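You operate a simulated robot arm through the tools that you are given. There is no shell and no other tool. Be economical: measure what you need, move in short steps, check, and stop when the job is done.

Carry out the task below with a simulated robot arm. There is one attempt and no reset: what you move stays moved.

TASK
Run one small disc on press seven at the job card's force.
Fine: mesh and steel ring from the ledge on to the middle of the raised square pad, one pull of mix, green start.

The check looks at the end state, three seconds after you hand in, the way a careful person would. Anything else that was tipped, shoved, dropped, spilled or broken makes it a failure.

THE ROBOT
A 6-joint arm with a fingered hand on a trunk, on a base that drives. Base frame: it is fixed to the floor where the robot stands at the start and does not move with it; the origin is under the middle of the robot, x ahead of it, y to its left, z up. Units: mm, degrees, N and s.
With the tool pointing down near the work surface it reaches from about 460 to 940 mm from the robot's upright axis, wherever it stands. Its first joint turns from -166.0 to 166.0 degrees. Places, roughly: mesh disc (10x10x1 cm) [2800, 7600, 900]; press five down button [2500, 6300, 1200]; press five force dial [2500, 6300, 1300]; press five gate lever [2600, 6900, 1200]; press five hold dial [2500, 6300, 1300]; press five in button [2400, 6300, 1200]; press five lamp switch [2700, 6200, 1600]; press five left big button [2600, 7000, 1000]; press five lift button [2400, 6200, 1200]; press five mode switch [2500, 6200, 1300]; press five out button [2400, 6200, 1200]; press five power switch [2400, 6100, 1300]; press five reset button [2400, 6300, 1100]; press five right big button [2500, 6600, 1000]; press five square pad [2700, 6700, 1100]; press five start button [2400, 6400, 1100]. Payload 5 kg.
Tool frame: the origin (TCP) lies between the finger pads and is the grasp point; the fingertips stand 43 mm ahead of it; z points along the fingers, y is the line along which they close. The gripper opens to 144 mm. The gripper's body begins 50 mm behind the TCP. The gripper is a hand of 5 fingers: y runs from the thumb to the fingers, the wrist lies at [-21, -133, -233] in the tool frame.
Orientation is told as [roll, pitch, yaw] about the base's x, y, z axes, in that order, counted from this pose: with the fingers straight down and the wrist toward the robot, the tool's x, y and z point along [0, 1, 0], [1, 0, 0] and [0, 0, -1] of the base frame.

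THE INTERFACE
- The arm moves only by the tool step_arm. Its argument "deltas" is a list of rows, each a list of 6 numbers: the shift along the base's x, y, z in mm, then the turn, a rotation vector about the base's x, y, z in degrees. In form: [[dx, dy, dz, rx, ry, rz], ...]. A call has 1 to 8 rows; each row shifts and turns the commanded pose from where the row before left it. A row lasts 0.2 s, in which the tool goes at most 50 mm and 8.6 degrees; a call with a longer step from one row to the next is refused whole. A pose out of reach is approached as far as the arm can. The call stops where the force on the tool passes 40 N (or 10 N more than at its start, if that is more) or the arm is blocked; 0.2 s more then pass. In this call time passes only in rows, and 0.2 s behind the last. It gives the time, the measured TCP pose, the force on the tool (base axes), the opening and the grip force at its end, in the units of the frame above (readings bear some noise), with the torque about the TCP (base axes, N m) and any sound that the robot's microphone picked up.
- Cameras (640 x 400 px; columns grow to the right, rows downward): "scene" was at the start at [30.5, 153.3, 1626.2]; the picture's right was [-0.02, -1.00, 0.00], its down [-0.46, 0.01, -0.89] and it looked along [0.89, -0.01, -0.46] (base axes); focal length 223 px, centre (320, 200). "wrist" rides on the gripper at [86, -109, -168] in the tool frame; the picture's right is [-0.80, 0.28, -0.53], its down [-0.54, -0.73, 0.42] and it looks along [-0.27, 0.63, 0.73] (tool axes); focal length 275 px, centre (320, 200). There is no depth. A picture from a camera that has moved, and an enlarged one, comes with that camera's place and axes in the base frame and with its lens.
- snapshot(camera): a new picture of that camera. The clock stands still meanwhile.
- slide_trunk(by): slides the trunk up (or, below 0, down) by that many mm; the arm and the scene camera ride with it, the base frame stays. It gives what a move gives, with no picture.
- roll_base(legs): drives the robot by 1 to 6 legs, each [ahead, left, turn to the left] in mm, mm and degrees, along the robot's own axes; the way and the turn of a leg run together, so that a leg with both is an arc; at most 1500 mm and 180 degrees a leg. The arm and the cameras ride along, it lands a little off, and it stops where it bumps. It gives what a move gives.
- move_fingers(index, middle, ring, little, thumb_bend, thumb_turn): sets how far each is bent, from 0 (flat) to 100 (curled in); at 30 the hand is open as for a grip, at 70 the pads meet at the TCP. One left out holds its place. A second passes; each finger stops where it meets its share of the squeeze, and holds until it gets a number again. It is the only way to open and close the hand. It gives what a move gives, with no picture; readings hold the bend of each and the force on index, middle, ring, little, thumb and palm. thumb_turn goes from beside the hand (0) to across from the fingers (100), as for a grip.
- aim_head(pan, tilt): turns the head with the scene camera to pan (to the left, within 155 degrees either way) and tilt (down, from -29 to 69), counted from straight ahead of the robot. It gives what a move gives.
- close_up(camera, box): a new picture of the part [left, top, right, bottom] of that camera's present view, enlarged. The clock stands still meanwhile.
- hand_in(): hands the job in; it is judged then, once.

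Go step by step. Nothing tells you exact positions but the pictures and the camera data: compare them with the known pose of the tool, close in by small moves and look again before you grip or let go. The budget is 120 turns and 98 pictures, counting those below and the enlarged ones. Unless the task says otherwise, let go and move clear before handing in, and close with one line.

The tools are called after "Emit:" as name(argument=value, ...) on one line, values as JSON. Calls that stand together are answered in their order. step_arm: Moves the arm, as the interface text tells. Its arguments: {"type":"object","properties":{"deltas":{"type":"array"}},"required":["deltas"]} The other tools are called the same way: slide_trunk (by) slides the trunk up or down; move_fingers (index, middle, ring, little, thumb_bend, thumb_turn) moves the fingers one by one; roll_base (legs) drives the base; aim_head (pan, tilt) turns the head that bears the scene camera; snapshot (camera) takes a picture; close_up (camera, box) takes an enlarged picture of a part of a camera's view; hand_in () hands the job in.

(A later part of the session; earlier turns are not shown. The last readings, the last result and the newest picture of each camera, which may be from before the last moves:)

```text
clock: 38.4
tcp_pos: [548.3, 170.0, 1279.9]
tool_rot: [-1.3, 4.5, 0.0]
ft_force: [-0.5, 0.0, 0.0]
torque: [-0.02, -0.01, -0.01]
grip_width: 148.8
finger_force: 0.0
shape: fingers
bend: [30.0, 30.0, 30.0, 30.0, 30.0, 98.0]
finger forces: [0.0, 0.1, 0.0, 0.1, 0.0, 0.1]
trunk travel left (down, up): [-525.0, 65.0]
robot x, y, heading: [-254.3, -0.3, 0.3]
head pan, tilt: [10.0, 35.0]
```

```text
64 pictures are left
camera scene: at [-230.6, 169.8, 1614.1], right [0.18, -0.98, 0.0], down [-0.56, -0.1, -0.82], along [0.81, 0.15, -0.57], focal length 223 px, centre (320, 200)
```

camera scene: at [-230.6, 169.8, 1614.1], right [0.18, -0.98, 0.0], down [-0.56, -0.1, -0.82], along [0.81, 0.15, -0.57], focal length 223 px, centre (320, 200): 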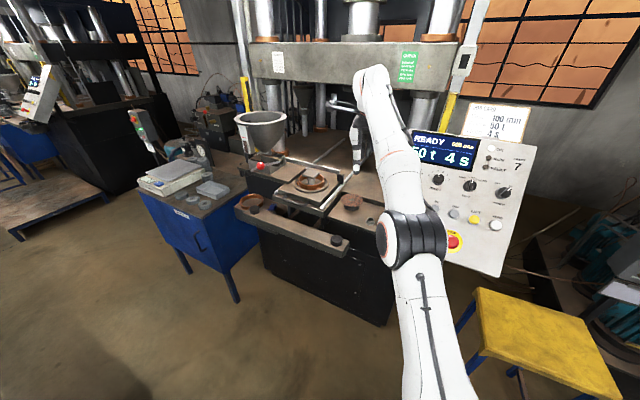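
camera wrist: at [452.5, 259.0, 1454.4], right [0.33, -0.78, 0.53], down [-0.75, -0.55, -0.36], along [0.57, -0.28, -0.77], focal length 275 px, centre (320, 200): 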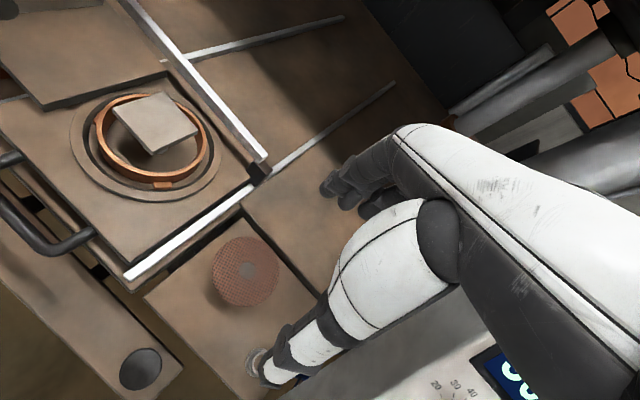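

The arm is near its outer limit here. I retract, drive forward 200 mm, and come back over the mesh.

Emit:
step_arm(deltas=[[-35, 0, 25, 1.3, -4.4, 0], [-35, 0, 25, 0, 0, 0], [-45, 0, 10, 0, 0, 0], [-45, 0, 10, 0, 0, 0], [-45, 0, 0, 0, 0, 0]])

Emit:
roll_base(legs=[[200, 0, 0]])

Emit:
snapshot(camera="wrist")

Emit:
aim_head(pan=5, tilt=45)

Emit:
snapshot(camera="scene")

```text
clock: 39.5
tcp_pos: [341.0, 171.4, 1350.4]
tool_rot: [0.2, -0.1, 0.2]
ft_force: [-0.3, 0.0, 1.1]
torque: [0.01, -0.04, 0.02]
grip_width: 149.4
finger_force: 0.0
shape: fingers
bend: [30.0, 30.0, 30.0, 30.0, 30.0, 98.0]
finger forces: [0.1, 0.1, 0.0, 0.0, 0.1, 0.0]
trunk travel left (down, up): [-525.0, 65.0]
robot x, y, heading: [-256.7, 1.6, 0.3]
head pan, tilt: [10.0, 35.0]
```

```text
clock: 41.1
tcp_pos: [545.2, 169.6, 1350.4]
tool_rot: [0.1, 0.1, -0.2]
ft_force: [0.7, 0.5, 0.3]
torque: [0.02, 0.03, -0.01]
grip_width: 149.7
finger_force: 0.1
shape: fingers
bend: [30.0, 30.0, 30.0, 30.0, 30.0, 98.0]
finger forces: [0.0, 0.0, 0.0, 0.0, 0.1, 0.0]
trunk travel left (down, up): [-525.0, 65.0]
robot x, y, heading: [-55.6, 0.3, -0.1]
head pan, tilt: [10.0, 35.0]
```

```text
63 pictures are left
camera wrist: at [436.8, 256.4, 1518.2], right [0.28, -0.8, 0.53], down [-0.73, -0.54, -0.42], along [0.63, -0.27, -0.73], focal length 275 px, centre (320, 200)
```

wrist: 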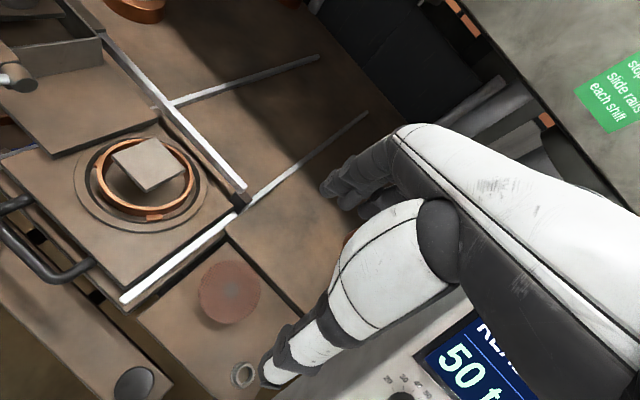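

```text
clock: 41.9
tcp_pos: [545.4, 171.2, 1349.7]
tool_rot: [0.1, 0.0, -0.1]
ft_force: [-0.4, -0.2, -0.2]
torque: [-0.01, -0.03, -0.01]
grip_width: 149.5
finger_force: 0.0
shape: fingers
bend: [30.0, 30.0, 30.0, 30.0, 30.0, 98.0]
finger forces: [0.1, 0.0, 0.0, 0.0, 0.1, 0.0]
trunk travel left (down, up): [-525.0, 65.0]
robot x, y, heading: [-57.7, 2.0, 0.0]
head pan, tilt: [5.0, 45.0]
```

```text
62 pictures are left
camera scene: at [-35.3, 162.0, 1599.3], right [0.09, -1.0, 0.0], down [-0.7, -0.06, -0.71], along [0.7, 0.06, -0.71], focal length 223 px, centre (320, 200)
```

scene: 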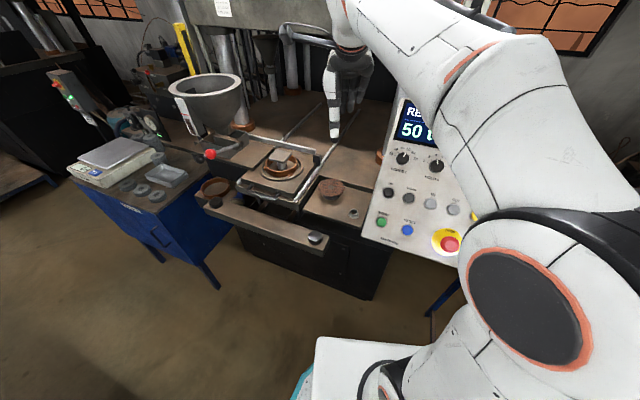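

Emit:
close_up(camera="scene", box=[295, 165, 375, 230])

Emit:
close_up(camera="wrist", box=[60, 120, 300, 400])

```text
6.15 times, centred on (335, 198) of scene
camera zoom: at [-35.3, 162.0, 1599.3], right [0.09, -1.0, 0.0], down [-0.7, -0.06, -0.71], along [0.7, 0.06, -0.71], focal length 1373 px, centre (228, 215)
```

zoom: 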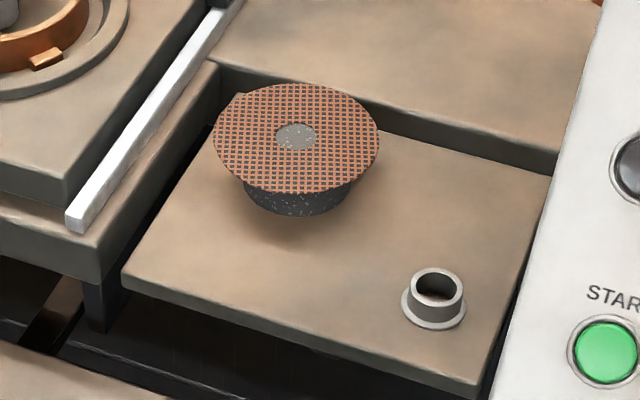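

```text
1.43 times, centred on (180, 260) of wrist
camera zoom: at [436.1, 256.3, 1518.5], right [0.28, -0.8, 0.53], down [-0.73, -0.54, -0.42], along [0.63, -0.27, -0.73], focal length 393 px, centre (520, 114)
```

zoom: 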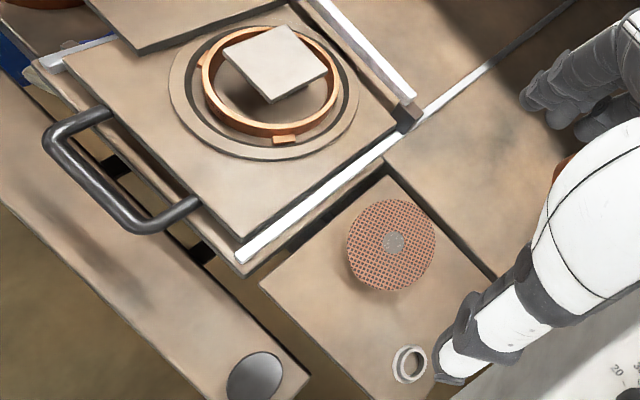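

The mesh is thin and sits on a pedestal close to the back step and the rail. A diagonal grip (yaw -60°) keeps thumb and fingers clear of both; I preset a 118 mm opening and come down to 100 mm above it.

Emit:
move_fingers(index=39, middle=39, ring=30, little=30, thumb_bend=39, thumb_turn=100)

Emit:
step_arm(deltas=[[4, 1, -27, 0, 0, -8.57], [4, 1, -27, 0, 0, -8.57], [4, 1, -27, 0, 0, -8.57], [4, 1, -27, 0, 0, -8.57], [4, 1, -27, 0, 0, -8.57], [5, 1, -27, 0, 0, -8.57], [5, 1, -27, 0, 0, -8.57]])

Emit:
snapshot(camera="wrist")

Emit:
close_up(camera="scene", box=[230, 80, 430, 260])

```text
clock: 42.9
tcp_pos: [544.2, 171.3, 1350.4]
tool_rot: [0.1, 0.0, -0.2]
ft_force: [-0.3, 0.4, 0.3]
torque: [-0.02, -0.01, -0.03]
grip_width: 118.7
finger_force: 0.1
shape: fingers
bend: [39.0, 39.0, 30.0, 30.0, 39.0, 99.0]
finger forces: [0.0, 0.0, 0.0, 0.0, 0.0, 0.1]
trunk travel left (down, up): [-525.0, 65.0]
robot x, y, heading: [-55.6, -2.6, -0.1]
head pan, tilt: [5.0, 45.0]
```

```text
clock: 44.5
tcp_pos: [576.0, 179.4, 1159.0]
tool_rot: [0.1, 0.0, -60.2]
ft_force: [0.3, 0.4, 0.2]
torque: [-0.03, -0.01, 0.0]
grip_width: 118.6
finger_force: 0.1
shape: fingers
bend: [39.0, 39.0, 30.0, 30.0, 39.0, 99.0]
finger forces: [0.1, 0.1, 0.1, 0.0, 0.0, 0.1]
trunk travel left (down, up): [-525.0, 65.0]
robot x, y, heading: [-55.4, 2.1, -0.3]
head pan, tilt: [5.0, 45.0]
```

```text
59 pictures are left
camera wrist: at [595.6, 315.6, 1327.8], right [-0.55, -0.64, 0.53], down [-0.83, 0.36, -0.42], along [0.08, -0.68, -0.73], focal length 275 px, centre (320, 200)
```

wrist: 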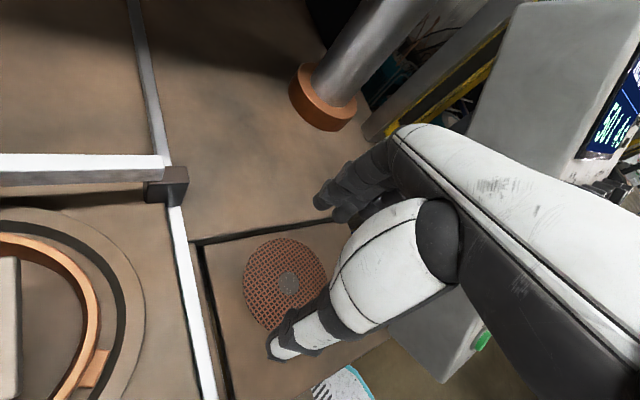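

```text
2.22 times, centred on (330, 170) of scene
camera zoom: at [-34.8, 162.3, 1599.2], right [0.09, -1.0, 0.0], down [-0.7, -0.06, -0.71], along [0.7, 0.06, -0.71], focal length 496 px, centre (298, 267)
```

zoom: 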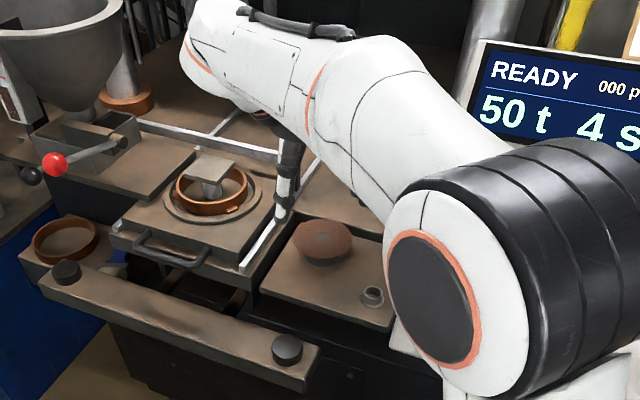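

Disc centre now comes out at (564.5,171.5,1060). I descend to TCP z≈1096 and check.

Emit:
step_arm(deltas=[[-4.5, -4, -30, 0, 0, 0], [0, 0, -33, 0, 0, 0]])

Emit:
snapshot(camera="wrist")

Emit:
close_up(camera="scene", box=[280, 150, 380, 230])

```text
clock: 45.1
tcp_pos: [571.6, 175.4, 1095.5]
tool_rot: [0.1, 0.0, -60.0]
ft_force: [1.0, 0.0, 0.9]
torque: [0.01, 0.01, -0.03]
grip_width: 118.4
finger_force: 0.0
shape: fingers
bend: [39.0, 39.0, 30.0, 30.0, 39.0, 99.0]
finger forces: [0.0, 0.1, 0.0, 0.1, 0.0, 0.0]
trunk travel left (down, up): [-525.0, 65.0]
robot x, y, heading: [-57.5, -2.4, -0.2]
head pan, tilt: [5.0, 45.0]
```

```text
57 pictures are left
camera wrist: at [591.0, 311.0, 1265.2], right [-0.55, -0.64, 0.53], down [-0.83, 0.36, -0.42], along [0.08, -0.68, -0.73], focal length 275 px, centre (320, 200)
```

wrist: 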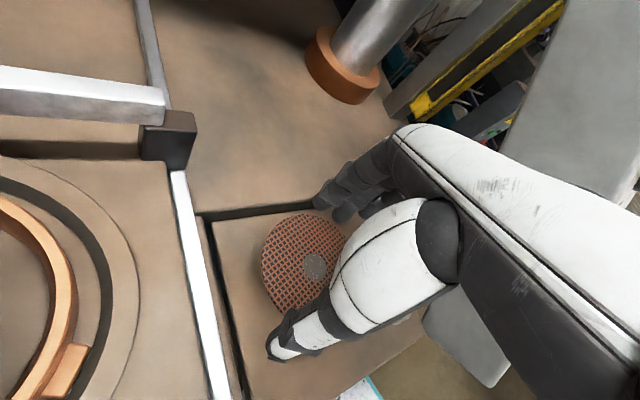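

```text
5.00 times, centred on (330, 190) of scene
camera zoom: at [-34.9, 162.2, 1599.2], right [0.09, -1.0, 0.0], down [-0.7, -0.06, -0.71], along [0.7, 0.06, -0.71], focal length 1116 px, centre (270, 250)
```

zoom: 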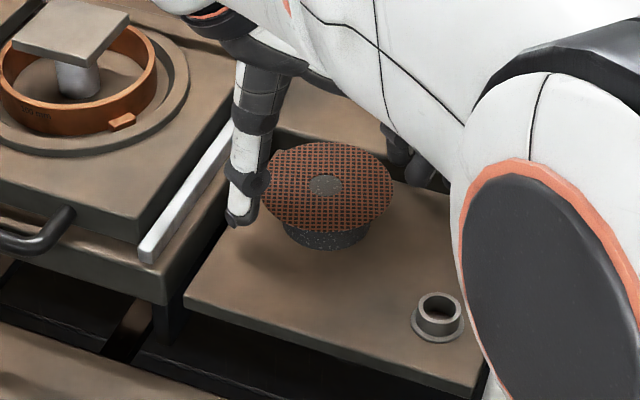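

Thumb and fingers straddle the mesh with the tips just below its rim. I close.

Emit:
move_fingers(index=47, middle=47, thumb_bend=47)

Emit:
close_up(camera="scene", box=[280, 150, 380, 230])

```text
clock: 46.1
tcp_pos: [570.8, 174.3, 1096.8]
tool_rot: [0.2, 0.0, -59.9]
ft_force: [0.4, -0.5, 0.1]
torque: [-0.01, -0.01, -0.03]
grip_width: 97.4
finger_force: 2.8
shape: fingers
bend: [45.0, 46.0, 30.0, 30.0, 45.0, 99.0]
finger forces: [2.4, 1.1, 0.0, 0.0, 3.7, 0.0]
trunk travel left (down, up): [-525.0, 65.0]
robot x, y, heading: [-54.3, -0.2, -0.2]
head pan, tilt: [5.0, 45.0]
```

```text
5.00 times, centred on (330, 190) of scene
camera zoom: at [-35.3, 162.0, 1599.2], right [0.09, -1.0, 0.0], down [-0.7, -0.06, -0.71], along [0.7, 0.06, -0.71], focal length 1116 px, centre (270, 250)
```

zoom: 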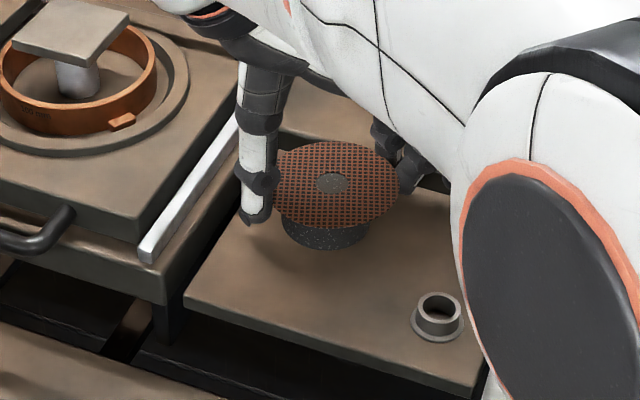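

Emit:
move_fingers(index=54, middle=54, thumb_bend=54)

Emit:
step_arm(deltas=[[0, 0, 10, 0, 0, 0], [0, 0, 20, 0, 0, 0]])

Emit:
close_up(camera="scene", box=[280, 140, 380, 220])

```text
clock: 47.1
tcp_pos: [570.2, 174.5, 1096.9]
tool_rot: [0.1, 0.0, -59.9]
ft_force: [-0.5, 0.0, 1.6]
torque: [0.0, -0.01, -0.03]
grip_width: 94.9
finger_force: 14.8
shape: fingers
bend: [48.0, 50.0, 30.0, 30.0, 45.0, 100.0]
finger forces: [8.2, 5.4, 0.0, 0.0, 14.3, 0.0]
trunk travel left (down, up): [-525.0, 65.0]
robot x, y, heading: [-53.6, -1.6, -0.1]
head pan, tilt: [5.0, 45.0]
```

```text
clock: 47.7
tcp_pos: [569.4, 174.5, 1127.8]
tool_rot: [0.1, 0.1, -60.1]
ft_force: [-0.1, 0.6, -1.2]
torque: [0.02, 0.04, 0.02]
grip_width: 94.8
finger_force: 13.3
shape: fingers
bend: [47.0, 51.0, 30.0, 30.0, 45.0, 100.0]
finger forces: [8.4, 4.7, 0.0, 0.1, 14.1, 0.0]
trunk travel left (down, up): [-525.0, 65.0]
robot x, y, heading: [-53.4, -0.2, 0.1]
head pan, tilt: [5.0, 45.0]
```

```text
5.00 times, centred on (330, 180) of scene
camera zoom: at [-35.5, 162.0, 1599.2], right [0.09, -1.0, 0.0], down [-0.7, -0.06, -0.71], along [0.7, 0.06, -0.71], focal length 1116 px, centre (270, 300)
```

zoom: 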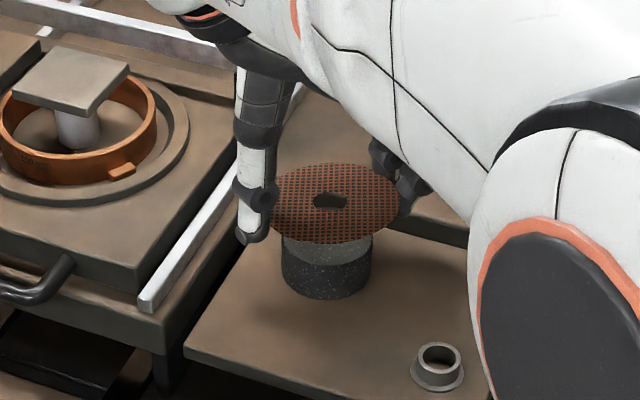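

The mesh is up with its centre about (-2.5,-3) from the TCP. I raise it and carry it over the pad at about (654,372), turning yaw to -30° to keep the wrist away from the hopper.

Emit:
step_arm(deltas=[[0, 0, 34, 0, 0, 0], [0, 0, 34, 0, 0, 0], [0, 0, 34, 0, 0, 0], [17, 40.3, 0, 0, 0, 6], [17, 40.3, 0, 0, 0, 6], [17, 40.3, 0, 0, 0, 6], [17, 40.3, 0, 0, 0, 6], [17, 40.3, 0, 0, 0, 6]])

Emit:
snapshot(camera="wrist")

Emit:
close_up(camera="scene", box=[190, 60, 390, 240])

```text
clock: 49.5
tcp_pos: [657.0, 377.9, 1230.7]
tool_rot: [0.0, 0.1, -29.9]
ft_force: [0.8, 0.5, -0.1]
torque: [0.02, 0.03, 0.04]
grip_width: 94.7
finger_force: 13.2
shape: fingers
bend: [47.0, 51.0, 30.0, 30.0, 45.0, 100.0]
finger forces: [8.7, 4.4, 0.0, 0.0, 13.9, 0.1]
trunk travel left (down, up): [-525.0, 65.0]
robot x, y, heading: [-55.7, -2.9, 0.1]
head pan, tilt: [5.0, 45.0]
```

```text
53 pictures are left
camera wrist: at [605.5, 505.5, 1399.1], right [-0.15, -0.83, 0.53], down [-0.9, -0.11, -0.42], along [0.41, -0.54, -0.73], focal length 275 px, centre (320, 200)
```

wrist: 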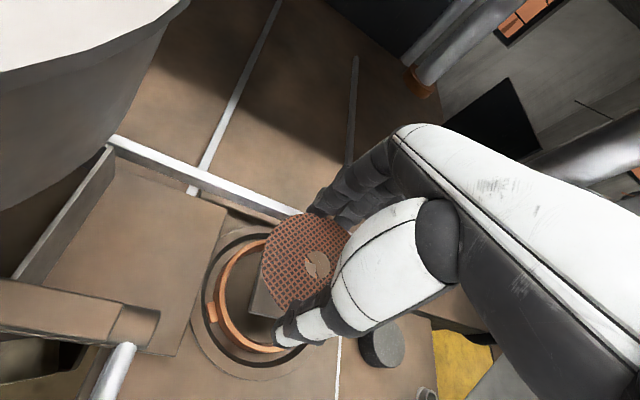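

```text
2.22 times, centred on (290, 150) of scene
camera zoom: at [-34.4, 163.0, 1599.1], right [0.09, -1.0, 0.0], down [-0.7, -0.06, -0.71], along [0.7, 0.06, -0.71], focal length 496 px, centre (387, 311)
```

zoom: 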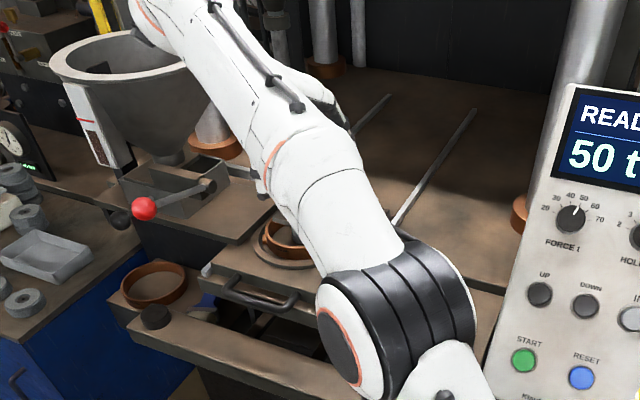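

The disc is over the pad within a couple of mm. I lower 45 mm and look again.

Emit:
step_arm(deltas=[[-1, 1, -22, 0, 0, 0], [0, 0, -23, 0, 0, 0]])

Emit:
snapshot(camera="wrist")

Emit:
aim_head(pan=25, tilt=40)

Emit:
snapshot(camera="scene")

```text
clock: 50.1
tcp_pos: [655.0, 377.5, 1185.8]
tool_rot: [0.1, 0.0, -30.0]
ft_force: [-0.5, -0.2, -0.1]
torque: [-0.05, -0.02, 0.01]
grip_width: 95.0
finger_force: 13.4
shape: fingers
bend: [47.0, 51.0, 30.0, 30.0, 45.0, 100.0]
finger forces: [8.6, 4.6, 0.0, 0.0, 13.8, 0.1]
trunk travel left (down, up): [-525.0, 65.0]
robot x, y, heading: [-56.2, -0.0, -0.0]
head pan, tilt: [5.0, 45.0]
```

```text
51 pictures are left
camera wrist: at [603.7, 504.5, 1354.7], right [-0.15, -0.83, 0.53], down [-0.9, -0.11, -0.42], along [0.41, -0.54, -0.73], focal length 275 px, centre (320, 200)
```

wrist: 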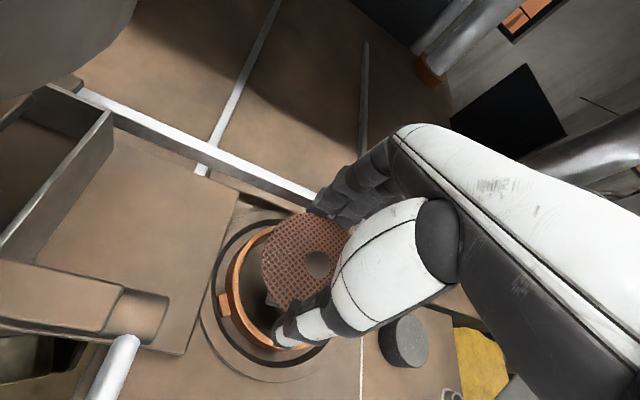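

```text
clock: 50.9
tcp_pos: [655.1, 375.7, 1186.2]
tool_rot: [0.1, -0.1, -30.0]
ft_force: [0.7, 0.6, 0.6]
torque: [-0.02, 0.01, 0.02]
grip_width: 94.8
finger_force: 13.5
shape: fingers
bend: [47.0, 51.0, 30.0, 30.0, 45.0, 100.0]
finger forces: [8.6, 4.5, 0.0, 0.0, 13.8, 0.0]
trunk travel left (down, up): [-525.0, 65.0]
robot x, y, heading: [-55.2, -0.8, 0.1]
head pan, tilt: [25.0, 40.0]
```

```text
50 pictures are left
camera scene: at [-39.3, 190.9, 1606.5], right [0.42, -0.91, 0.0], down [-0.58, -0.27, -0.77], along [0.69, 0.32, -0.64], focal length 223 px, centre (320, 200)
```

scene: 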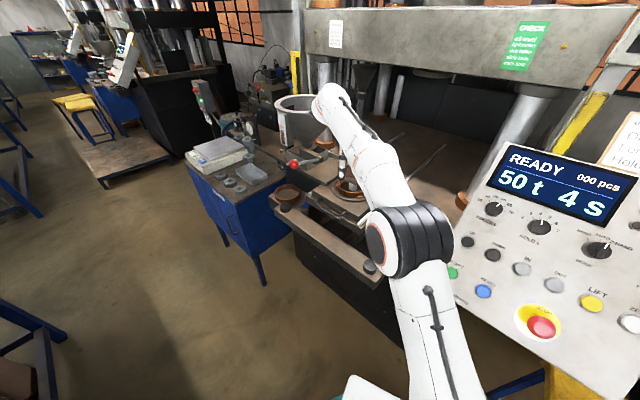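

Emit:
close_up(camera="wrist", box=[190, 190, 390, 370])

Emit:
close_up(camera="scene", box=[310, 140, 400, 220])

```text
2.22 times, centred on (290, 280) of wrist
camera zoom: at [603.7, 504.2, 1354.6], right [-0.15, -0.83, 0.53], down [-0.9, -0.11, -0.42], along [0.41, -0.54, -0.73], focal length 612 px, centre (387, 22)
```

zoom: 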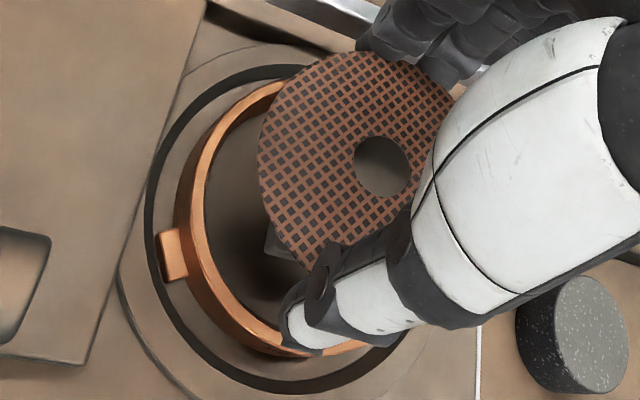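

```text
5.00 times, centred on (355, 180) of scene
camera zoom: at [-39.3, 190.9, 1606.5], right [0.42, -0.91, 0.0], down [-0.58, -0.27, -0.77], along [0.69, 0.32, -0.64], focal length 1116 px, centre (145, 300)
```

zoom: 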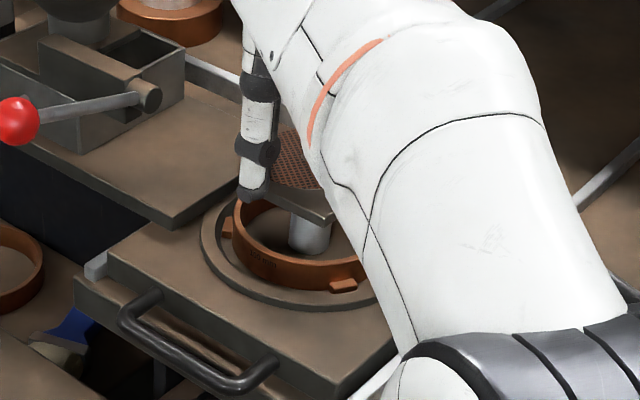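

Emit:
step_arm(deltas=[[0, 0, -18, 0, 0, 0]])

Emit:
close_up(camera="wrist", box=[190, 190, 390, 370])

Emit:
close_up(camera="scene", box=[310, 140, 400, 220])

```text
clock: 51.3
tcp_pos: [654.1, 374.9, 1167.5]
tool_rot: [0.2, 0.0, -30.0]
ft_force: [0.8, 0.6, 2.9]
torque: [0.09, 0.02, -0.05]
grip_width: 94.9
finger_force: 13.9
shape: fingers
bend: [48.0, 51.0, 30.0, 30.0, 45.0, 100.0]
finger forces: [8.9, 5.2, 0.0, 0.1, 14.1, 0.1]
trunk travel left (down, up): [-525.0, 65.0]
robot x, y, heading: [-56.4, 3.8, 0.3]
head pan, tilt: [25.0, 40.0]
```

```text
2.22 times, centred on (290, 280) of wrist
camera zoom: at [603.4, 503.5, 1336.3], right [-0.15, -0.83, 0.53], down [-0.9, -0.11, -0.43], along [0.41, -0.54, -0.73], focal length 612 px, centre (387, 22)
```

zoom: 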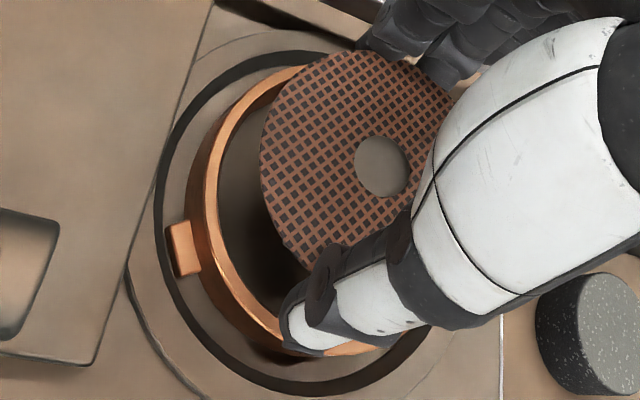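

```text
5.00 times, centred on (355, 180) of scene
camera zoom: at [-39.8, 190.7, 1606.6], right [0.42, -0.91, 0.0], down [-0.58, -0.27, -0.77], along [0.69, 0.32, -0.64], focal length 1116 px, centre (145, 300)
```

zoom: 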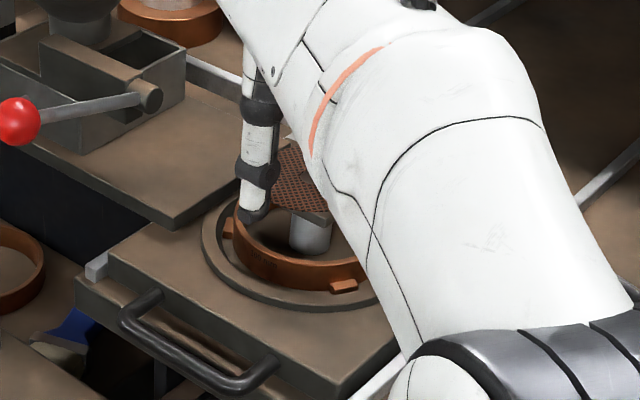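

Emit:
close_up(camera="scene", box=[350, 160, 382, 190])

```text
13.33 times, centred on (366, 175) of scene
camera zoom: at [-39.8, 190.7, 1606.6], right [0.42, -0.91, 0.0], down [-0.58, -0.27, -0.77], along [0.69, 0.32, -0.64], focal length 2975 px, centre (-293, 533)
```

zoom: 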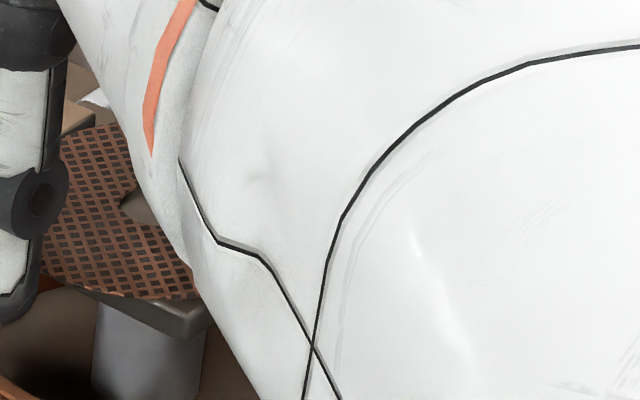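

The pad's near edge is exposed by about 5 mm, so the mesh must come a bit toward me. I lift 4 mm, shift (-5,-1.5) and look.

Emit:
step_arm(deltas=[[0, 0, 4, 0, 0, 0], [-5, -1.5, 0, 0, 0, 0], [0, 0, -3, 0, 0, 0]])

Emit:
close_up(camera="scene", box=[344, 160, 376, 190])

Emit:
close_up(camera="wrist", box=[230, 190, 390, 334])

```text
clock: 52.1
tcp_pos: [649.8, 373.8, 1167.3]
tool_rot: [0.2, 0.0, -30.1]
ft_force: [0.2, 0.0, 1.5]
torque: [0.07, 0.02, 0.03]
grip_width: 94.9
finger_force: 14.4
shape: fingers
bend: [48.0, 51.0, 30.0, 30.0, 45.0, 100.0]
finger forces: [8.9, 5.6, 0.0, 0.0, 14.1, 0.0]
trunk travel left (down, up): [-525.0, 65.0]
robot x, y, heading: [-53.7, 2.0, 0.0]
head pan, tilt: [25.0, 40.0]
```

```text
13.33 times, centred on (360, 175) of scene
camera zoom: at [-39.6, 190.7, 1606.6], right [0.42, -0.91, 0.0], down [-0.58, -0.27, -0.77], along [0.69, 0.32, -0.64], focal length 2975 px, centre (-213, 533)
```

zoom: 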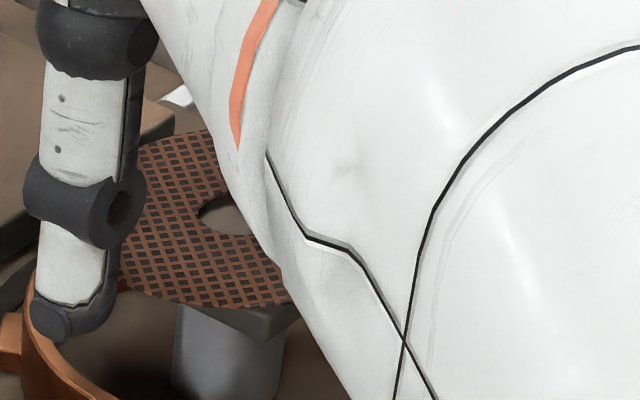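

```text
2.78 times, centred on (310, 262) of wrist
camera zoom: at [598.4, 502.2, 1336.8], right [-0.15, -0.83, 0.53], down [-0.9, -0.1, -0.42], along [0.41, -0.54, -0.73], focal length 765 px, centre (348, 28)
```

zoom: 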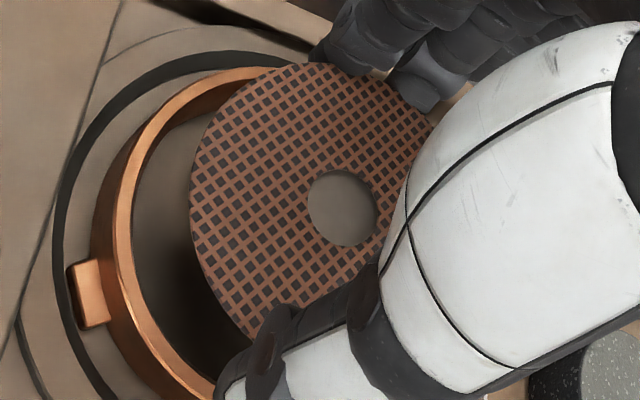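

The mesh nearly covers the pad evenly; one small nudge (-2,+0.5), then I set it down until contact.

Emit:
step_arm(deltas=[[-2, 0.5, 0, 0, 0, 0], [0, 0, -2, 0, 0, 0]])

Emit:
close_up(camera="scene", box=[344, 160, 376, 190])

```text
clock: 52.7
tcp_pos: [648.5, 375.3, 1167.0]
tool_rot: [0.2, 0.0, -30.1]
ft_force: [1.6, -1.0, 4.7]
torque: [0.09, 0.02, -0.02]
grip_width: 95.2
finger_force: 15.5
shape: fingers
bend: [47.0, 51.0, 30.0, 30.0, 46.0, 100.0]
finger forces: [9.9, 7.1, 0.0, 0.0, 13.8, 0.0]
trunk travel left (down, up): [-525.0, 65.0]
robot x, y, heading: [-58.4, -0.7, 0.0]
head pan, tilt: [25.0, 40.0]
```

```text
13.33 times, centred on (360, 175) of scene
camera zoom: at [-39.3, 190.6, 1606.6], right [0.42, -0.91, 0.0], down [-0.58, -0.27, -0.77], along [0.69, 0.32, -0.64], focal length 2975 px, centre (-213, 533)
```

zoom: 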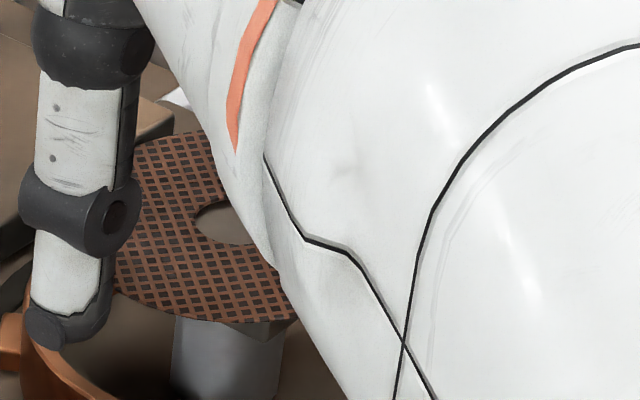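

The mesh is on the pad (about 4 N contact) and centred over the post. I open the fingers and rise.

Emit:
move_fingers(index=42, middle=42, thumb_bend=40)

Emit:
move_fingers(index=36, middle=36, thumb_bend=36)

Emit:
close_up(camera="wrist", box=[190, 190, 390, 370])

```text
clock: 53.7
tcp_pos: [647.3, 375.1, 1165.1]
tool_rot: [0.1, -0.1, -30.1]
ft_force: [0.6, -0.8, 0.0]
torque: [0.02, 0.02, 0.0]
grip_width: 110.2
finger_force: 0.1
shape: fingers
bend: [42.0, 42.0, 30.0, 30.0, 40.0, 99.0]
finger forces: [0.0, 0.0, 0.0, 0.0, 0.1, 0.0]
trunk travel left (down, up): [-525.0, 65.0]
robot x, y, heading: [-55.5, 0.5, -0.2]
head pan, tilt: [25.0, 40.0]
```

```text
clock: 54.7
tcp_pos: [648.7, 375.2, 1166.3]
tool_rot: [0.1, -0.1, -30.0]
ft_force: [0.2, -0.1, 0.5]
torque: [-0.01, -0.01, 0.02]
grip_width: 128.0
finger_force: 0.2
shape: fingers
bend: [36.0, 36.0, 30.0, 30.0, 36.0, 98.0]
finger forces: [0.1, 0.0, 0.1, 0.0, 0.0, 0.0]
trunk travel left (down, up): [-525.0, 65.0]
robot x, y, heading: [-53.9, -0.6, -0.2]
head pan, tilt: [25.0, 40.0]
```

```text
2.22 times, centred on (290, 280) of wrist
camera zoom: at [596.3, 503.0, 1334.2], right [-0.15, -0.83, 0.53], down [-0.9, -0.11, -0.42], along [0.41, -0.54, -0.73], focal length 612 px, centre (387, 22)
```

zoom: 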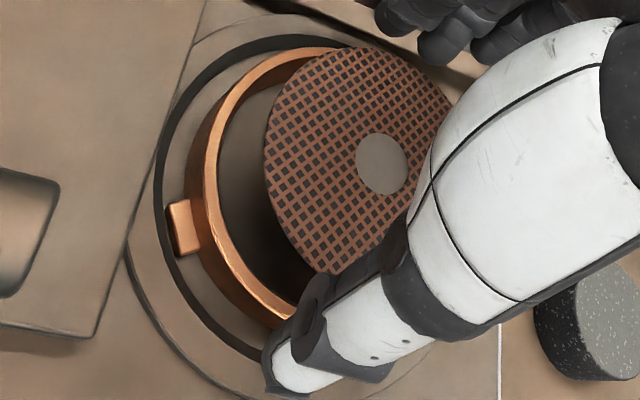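

Emit:
step_arm(deltas=[[0, 0, 25, 0, 0, 0], [0, 0, 35, 0, 0, 0], [-20, -20, 40, 0, 0, 0], [-20, -40, 20, 0, 0, 0], [-20, -40, 0, 0, 0, 0], [-20, -40, 0, 0, 0, 0]])

Emit:
close_up(camera="wrist", box=[0, 100, 320, 400])

Emit:
snapshot(camera="scene")

```text
clock: 56.1
tcp_pos: [564.2, 232.4, 1288.4]
tool_rot: [0.2, 0.0, -30.0]
ft_force: [-0.5, -0.5, -0.3]
torque: [0.0, -0.06, -0.01]
grip_width: 128.4
finger_force: 0.0
shape: fingers
bend: [36.0, 36.0, 30.0, 30.0, 36.0, 98.0]
finger forces: [0.0, 0.0, 0.0, 0.0, 0.0, 0.1]
trunk travel left (down, up): [-525.0, 65.0]
robot x, y, heading: [-57.1, 3.5, 0.3]
head pan, tilt: [25.0, 40.0]
```

```text
1.33 times, centred on (160, 250) of wrist
camera zoom: at [513.3, 360.0, 1456.7], right [-0.15, -0.83, 0.53], down [-0.9, -0.1, -0.42], along [0.41, -0.54, -0.73], focal length 367 px, centre (533, 133)
```

zoom: 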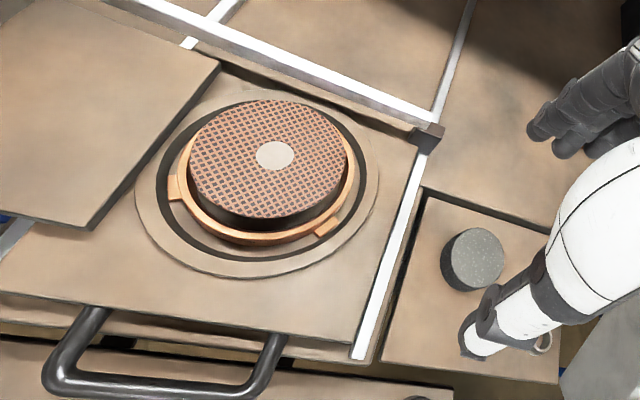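

```text
39 pictures are left
camera scene: at [-40.2, 190.2, 1606.6], right [0.42, -0.91, 0.0], down [-0.58, -0.27, -0.77], along [0.69, 0.32, -0.64], focal length 223 px, centre (320, 200)
```

scene: 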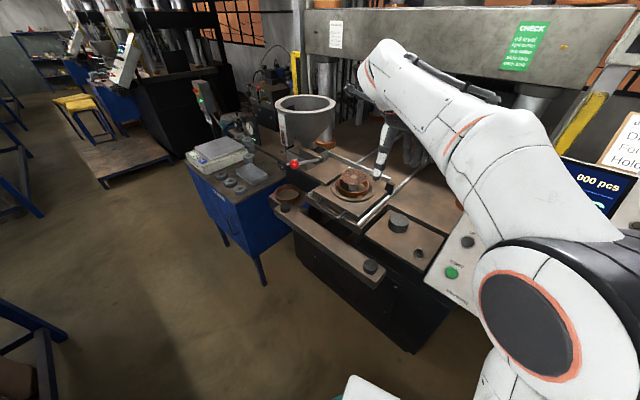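

Emit:
close_up(camera="scene", box=[320, 150, 390, 205])

Emit:
close_up(camera="scene", box=[400, 210, 450, 270])

```text
7.27 times, centred on (355, 178) of scene
camera zoom: at [-40.2, 190.2, 1606.6], right [0.42, -0.91, 0.0], down [-0.58, -0.27, -0.77], along [0.69, 0.32, -0.64], focal length 1623 px, centre (66, 364)
```

zoom: 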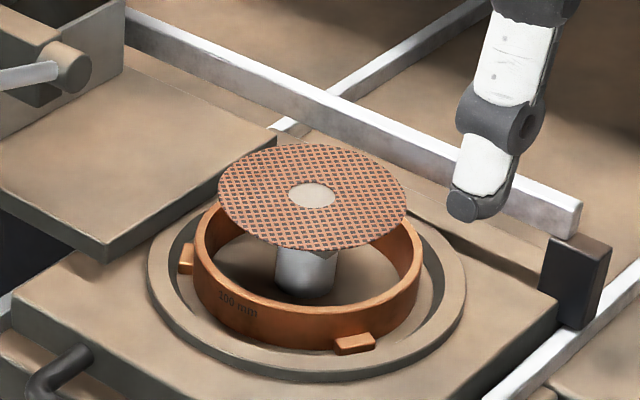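

```text
6.67 times, centred on (425, 240) of scene
camera zoom: at [-40.2, 190.2, 1606.6], right [0.42, -0.91, 0.0], down [-0.58, -0.27, -0.77], along [0.69, 0.32, -0.64], focal length 1488 px, centre (-380, -67)
```

zoom: 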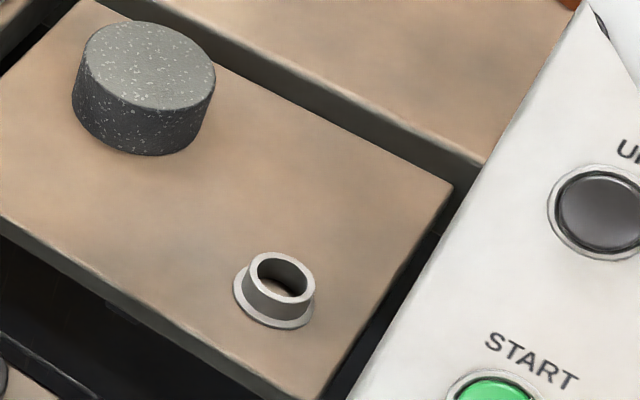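

The mesh is nicely centred over the post. Next the steel ring at about (475,89): I curl the spare fingers and use a thumb–index pinch at yaw +25°, which keeps the hand clear of the panel's edge.

Emit:
move_fingers(index=54, middle=100, ring=100, little=100, thumb_bend=54, thumb_turn=100)

Emit:
step_arm(deltas=[[-12, -20, 0, 0, 0, 7.86], [-12, -21, 0, 0, 0, 7.86], [-12, -21, -10, 0, 0, 7.86], [-13, -21, -15, 0, 0, 7.86], [-13, -21, -20, 0, 0, 7.86], [-13, -21, -20, 0, 0, 7.86], [-13, -20, -23, 0, 0, 7.86]])

Emit:
snapshot(camera="wrist")

Emit:
snapshot(camera="scene")

```text
clock: 57.1
tcp_pos: [565.5, 233.6, 1286.9]
tool_rot: [0.1, 0.0, -30.1]
ft_force: [0.4, -0.1, -0.3]
torque: [0.0, -0.03, 0.0]
grip_width: 64.4
finger_force: 0.0
shape: fingers
bend: [54.0, 100.0, 100.0, 100.0, 54.0, 100.0]
finger forces: [0.1, 0.0, 0.0, 0.1, 0.0, 0.0]
trunk travel left (down, up): [-525.0, 65.0]
robot x, y, heading: [-56.2, 0.8, -0.3]
head pan, tilt: [25.0, 40.0]
```

```text
clock: 58.7
tcp_pos: [480.7, 92.0, 1201.0]
tool_rot: [0.1, -0.2, 25.2]
ft_force: [3.3, 11.8, 10.5]
torque: [-1.13, -0.06, 0.37]
grip_width: 64.1
finger_force: 9.1
shape: fingers
bend: [54.0, 100.0, 100.0, 100.0, 54.0, 100.0]
finger forces: [0.0, 0.0, 0.1, 18.6, 0.0, 0.0]
trunk travel left (down, up): [-525.0, 65.0]
robot x, y, heading: [-55.9, 1.6, -0.1]
head pan, tilt: [25.0, 40.0]
```

```text
36 pictures are left
camera wrist: at [344.2, 123.4, 1369.0], right [0.59, -0.6, 0.53], down [-0.43, -0.8, -0.43], along [0.68, 0.03, -0.73], focal length 275 px, centre (320, 200)
```

wrist: 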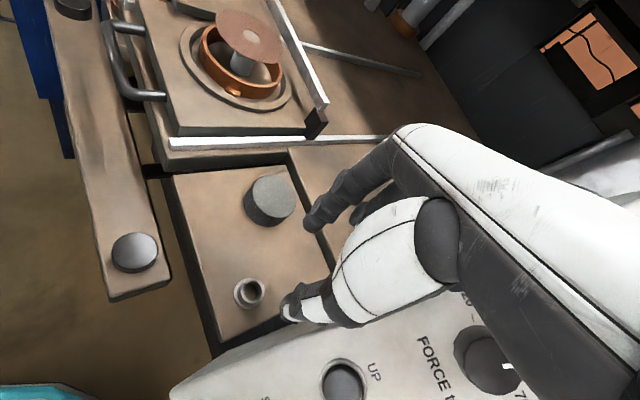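

```text
35 pictures are left
camera scene: at [-39.8, 193.1, 1606.6], right [0.42, -0.91, 0.0], down [-0.58, -0.27, -0.77], along [0.69, 0.32, -0.64], focal length 223 px, centre (320, 200)
```

scene: 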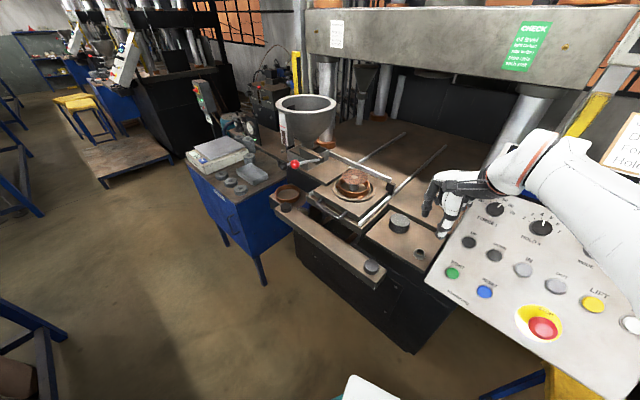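

The little finger side touched the panel box, so I retreat at once. I'll instead tilt the hand 40° so that it leans left, away from the panel, and pinch the ring with slanted fingers.

Emit:
step_arm(deltas=[[0, 25, 30, 0, 0, 0], [0, 25, 20, 0, 0, -8.4], [0, 20, 10, 0, 0, -8.4], [0, 10, 0, 0, 0, -8.4], [0, 0, 0, -8, 0, 0], [0, 0, 0, -8, 0, 0], [0, 0, 0, -8, 0, 0], [0, 0, 0, -8, 0, 0]])

Emit:
step_arm(deltas=[[-2, -20, -40, -8, 0, 0], [-3, -25, -40, 0, 0, 0]])

Emit:
snapshot(camera="wrist")

Emit:
close_up(camera="scene", box=[360, 140, 540, 300])

```text
clock: 60.5
tcp_pos: [478.5, 171.2, 1258.2]
tool_rot: [-32.0, 0.0, -0.3]
ft_force: [-0.7, 0.5, -0.1]
torque: [0.01, 0.01, -0.01]
grip_width: 64.4
finger_force: 0.0
shape: fingers
bend: [54.0, 100.0, 100.0, 100.0, 54.0, 100.0]
finger forces: [0.0, 0.0, 0.0, 0.1, 0.1, 0.0]
trunk travel left (down, up): [-525.0, 65.0]
robot x, y, heading: [-55.8, 1.9, -0.0]
head pan, tilt: [25.0, 40.0]
```

```text
clock: 61.1
tcp_pos: [472.5, 124.7, 1178.1]
tool_rot: [-39.9, -0.2, -0.1]
ft_force: [-0.5, 0.8, 0.5]
torque: [0.0, 0.0, -0.04]
grip_width: 64.1
finger_force: 0.0
shape: fingers
bend: [54.0, 100.0, 100.0, 100.0, 54.0, 100.0]
finger forces: [0.1, 0.0, 0.0, 0.0, 0.0, 0.0]
trunk travel left (down, up): [-525.0, 65.0]
robot x, y, heading: [-56.7, -0.0, 0.0]
head pan, tilt: [25.0, 40.0]
```

```text
34 pictures are left
camera wrist: at [364.5, 298.2, 1252.0], right [0.28, -0.27, 0.92], down [-0.73, -0.69, 0.02], along [0.63, -0.68, -0.39], focal length 275 px, centre (320, 200)
```

wrist: 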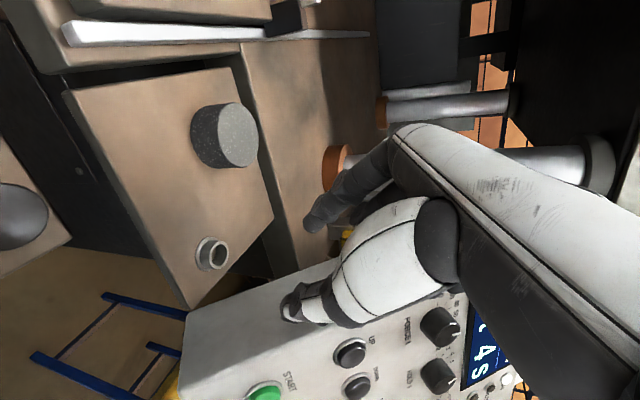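

```text
2.50 times, centred on (450, 220) of scene
camera zoom: at [-39.2, 191.0, 1606.6], right [0.42, -0.91, 0.0], down [-0.58, -0.27, -0.77], along [0.69, 0.32, -0.64], focal length 558 px, centre (-5, 150)
```

zoom: 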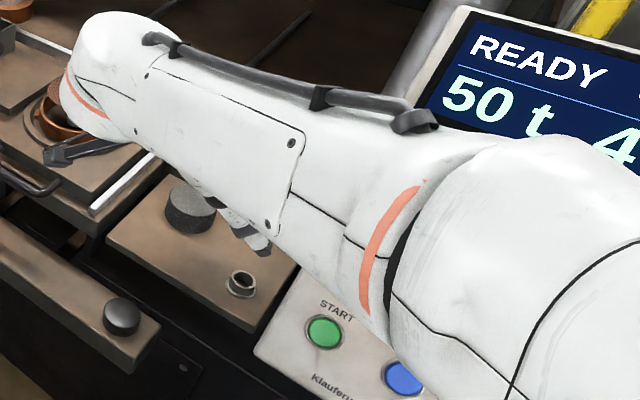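

The ring is at about (475,92), tube top z≈1040, and the panel still reads 50 t. I descend to 10 mm above the grip height.

Emit:
step_arm(deltas=[[2.5, -8.7, -30, 0, 0, 0], [0, 0, -35, 0, 0, 0], [0, 0, -32, 0, 0, 0]])

Emit:
close_up(camera="wrist", box=[180, 180, 380, 350])

Emit:
close_up(camera="scene", box=[400, 200, 460, 260])

```text
clock: 61.9
tcp_pos: [477.2, 117.0, 1080.3]
tool_rot: [-39.8, -0.1, -0.3]
ft_force: [-0.5, 0.7, 0.1]
torque: [-0.04, 0.02, -0.02]
grip_width: 64.0
finger_force: 0.1
shape: fingers
bend: [54.0, 100.0, 100.0, 100.0, 54.0, 100.0]
finger forces: [0.1, 0.0, 0.0, 0.0, 0.1, 0.0]
trunk travel left (down, up): [-525.0, 65.0]
robot x, y, heading: [-56.8, -0.4, 0.0]
head pan, tilt: [25.0, 40.0]
```

```text
2.35 times, centred on (280, 265) of wrist
camera zoom: at [368.6, 289.6, 1155.0], right [0.28, -0.27, 0.92], down [-0.73, -0.69, 0.02], along [0.63, -0.68, -0.39], focal length 648 px, centre (414, 47)
```

zoom: 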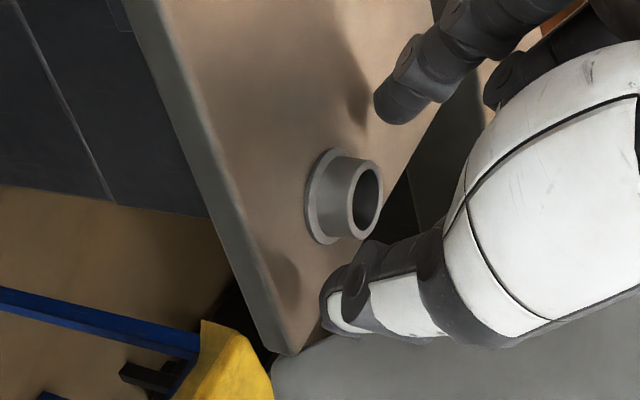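

```text
6.67 times, centred on (430, 230) of scene
camera zoom: at [-39.2, 191.0, 1606.5], right [0.42, -0.91, 0.0], down [-0.58, -0.27, -0.77], along [0.69, 0.32, -0.64], focal length 1488 px, centre (-413, 0)
```

zoom: 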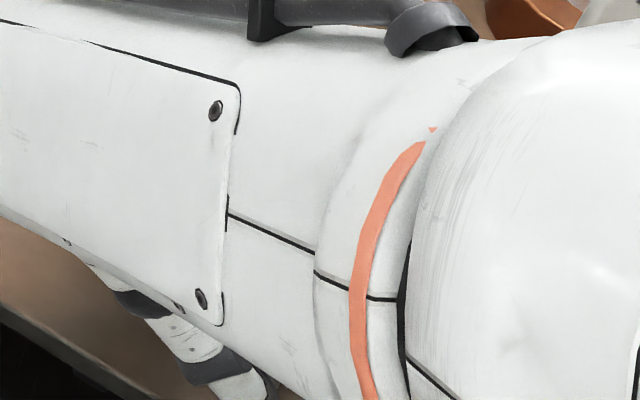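

The ring sits between thumb and index, z from 1027 to 1047. I lower 7 mm, shift x by -3 mm, and pinch.

Emit:
step_arm(deltas=[[-3, 0, -7, 0, 0, 0]])

Emit:
move_fingers(index=62, thumb_bend=62)

Emit:
close_up(camera="wrist", box=[180, 180, 380, 350])

```text
clock: 62.3
tcp_pos: [474.2, 116.8, 1075.1]
tool_rot: [-39.8, -0.3, 0.0]
ft_force: [0.4, 3.5, 12.1]
torque: [-0.07, -0.53, 0.12]
grip_width: 64.5
finger_force: 5.0
shape: fingers
bend: [54.0, 100.0, 100.0, 100.0, 54.0, 100.0]
finger forces: [11.2, 0.0, 0.0, 0.1, 0.0, 0.0]
trunk travel left (down, up): [-525.0, 65.0]
robot x, y, heading: [-55.9, 1.9, -0.2]
head pan, tilt: [25.0, 40.0]
```

```text
clock: 63.3
tcp_pos: [475.1, 116.8, 1074.5]
tool_rot: [-39.7, -0.3, -0.1]
ft_force: [5.4, 3.9, 20.6]
torque: [-0.3, -0.99, 0.25]
grip_width: 41.4
finger_force: 10.5
shape: fingers
bend: [59.0, 100.0, 100.0, 100.0, 62.0, 100.0]
finger forces: [21.0, 0.0, 0.0, 0.1, 0.1, 0.0]
trunk travel left (down, up): [-525.0, 65.0]
robot x, y, heading: [-54.8, 0.7, -0.1]
head pan, tilt: [25.0, 40.0]
```

```text
2.35 times, centred on (280, 265) of wrist
camera zoom: at [365.3, 289.7, 1148.7], right [0.28, -0.27, 0.92], down [-0.73, -0.69, 0.02], along [0.63, -0.68, -0.39], focal length 648 px, centre (414, 47)
```

zoom: 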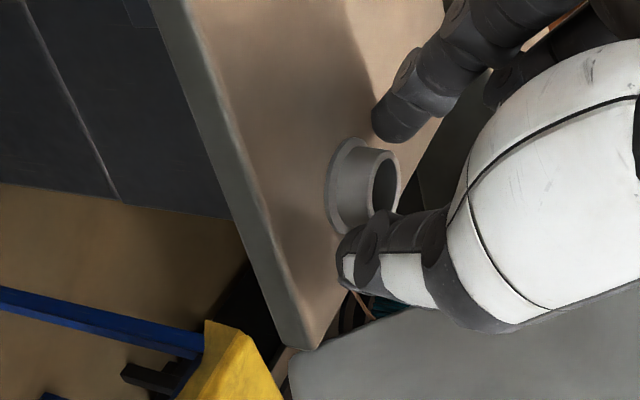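

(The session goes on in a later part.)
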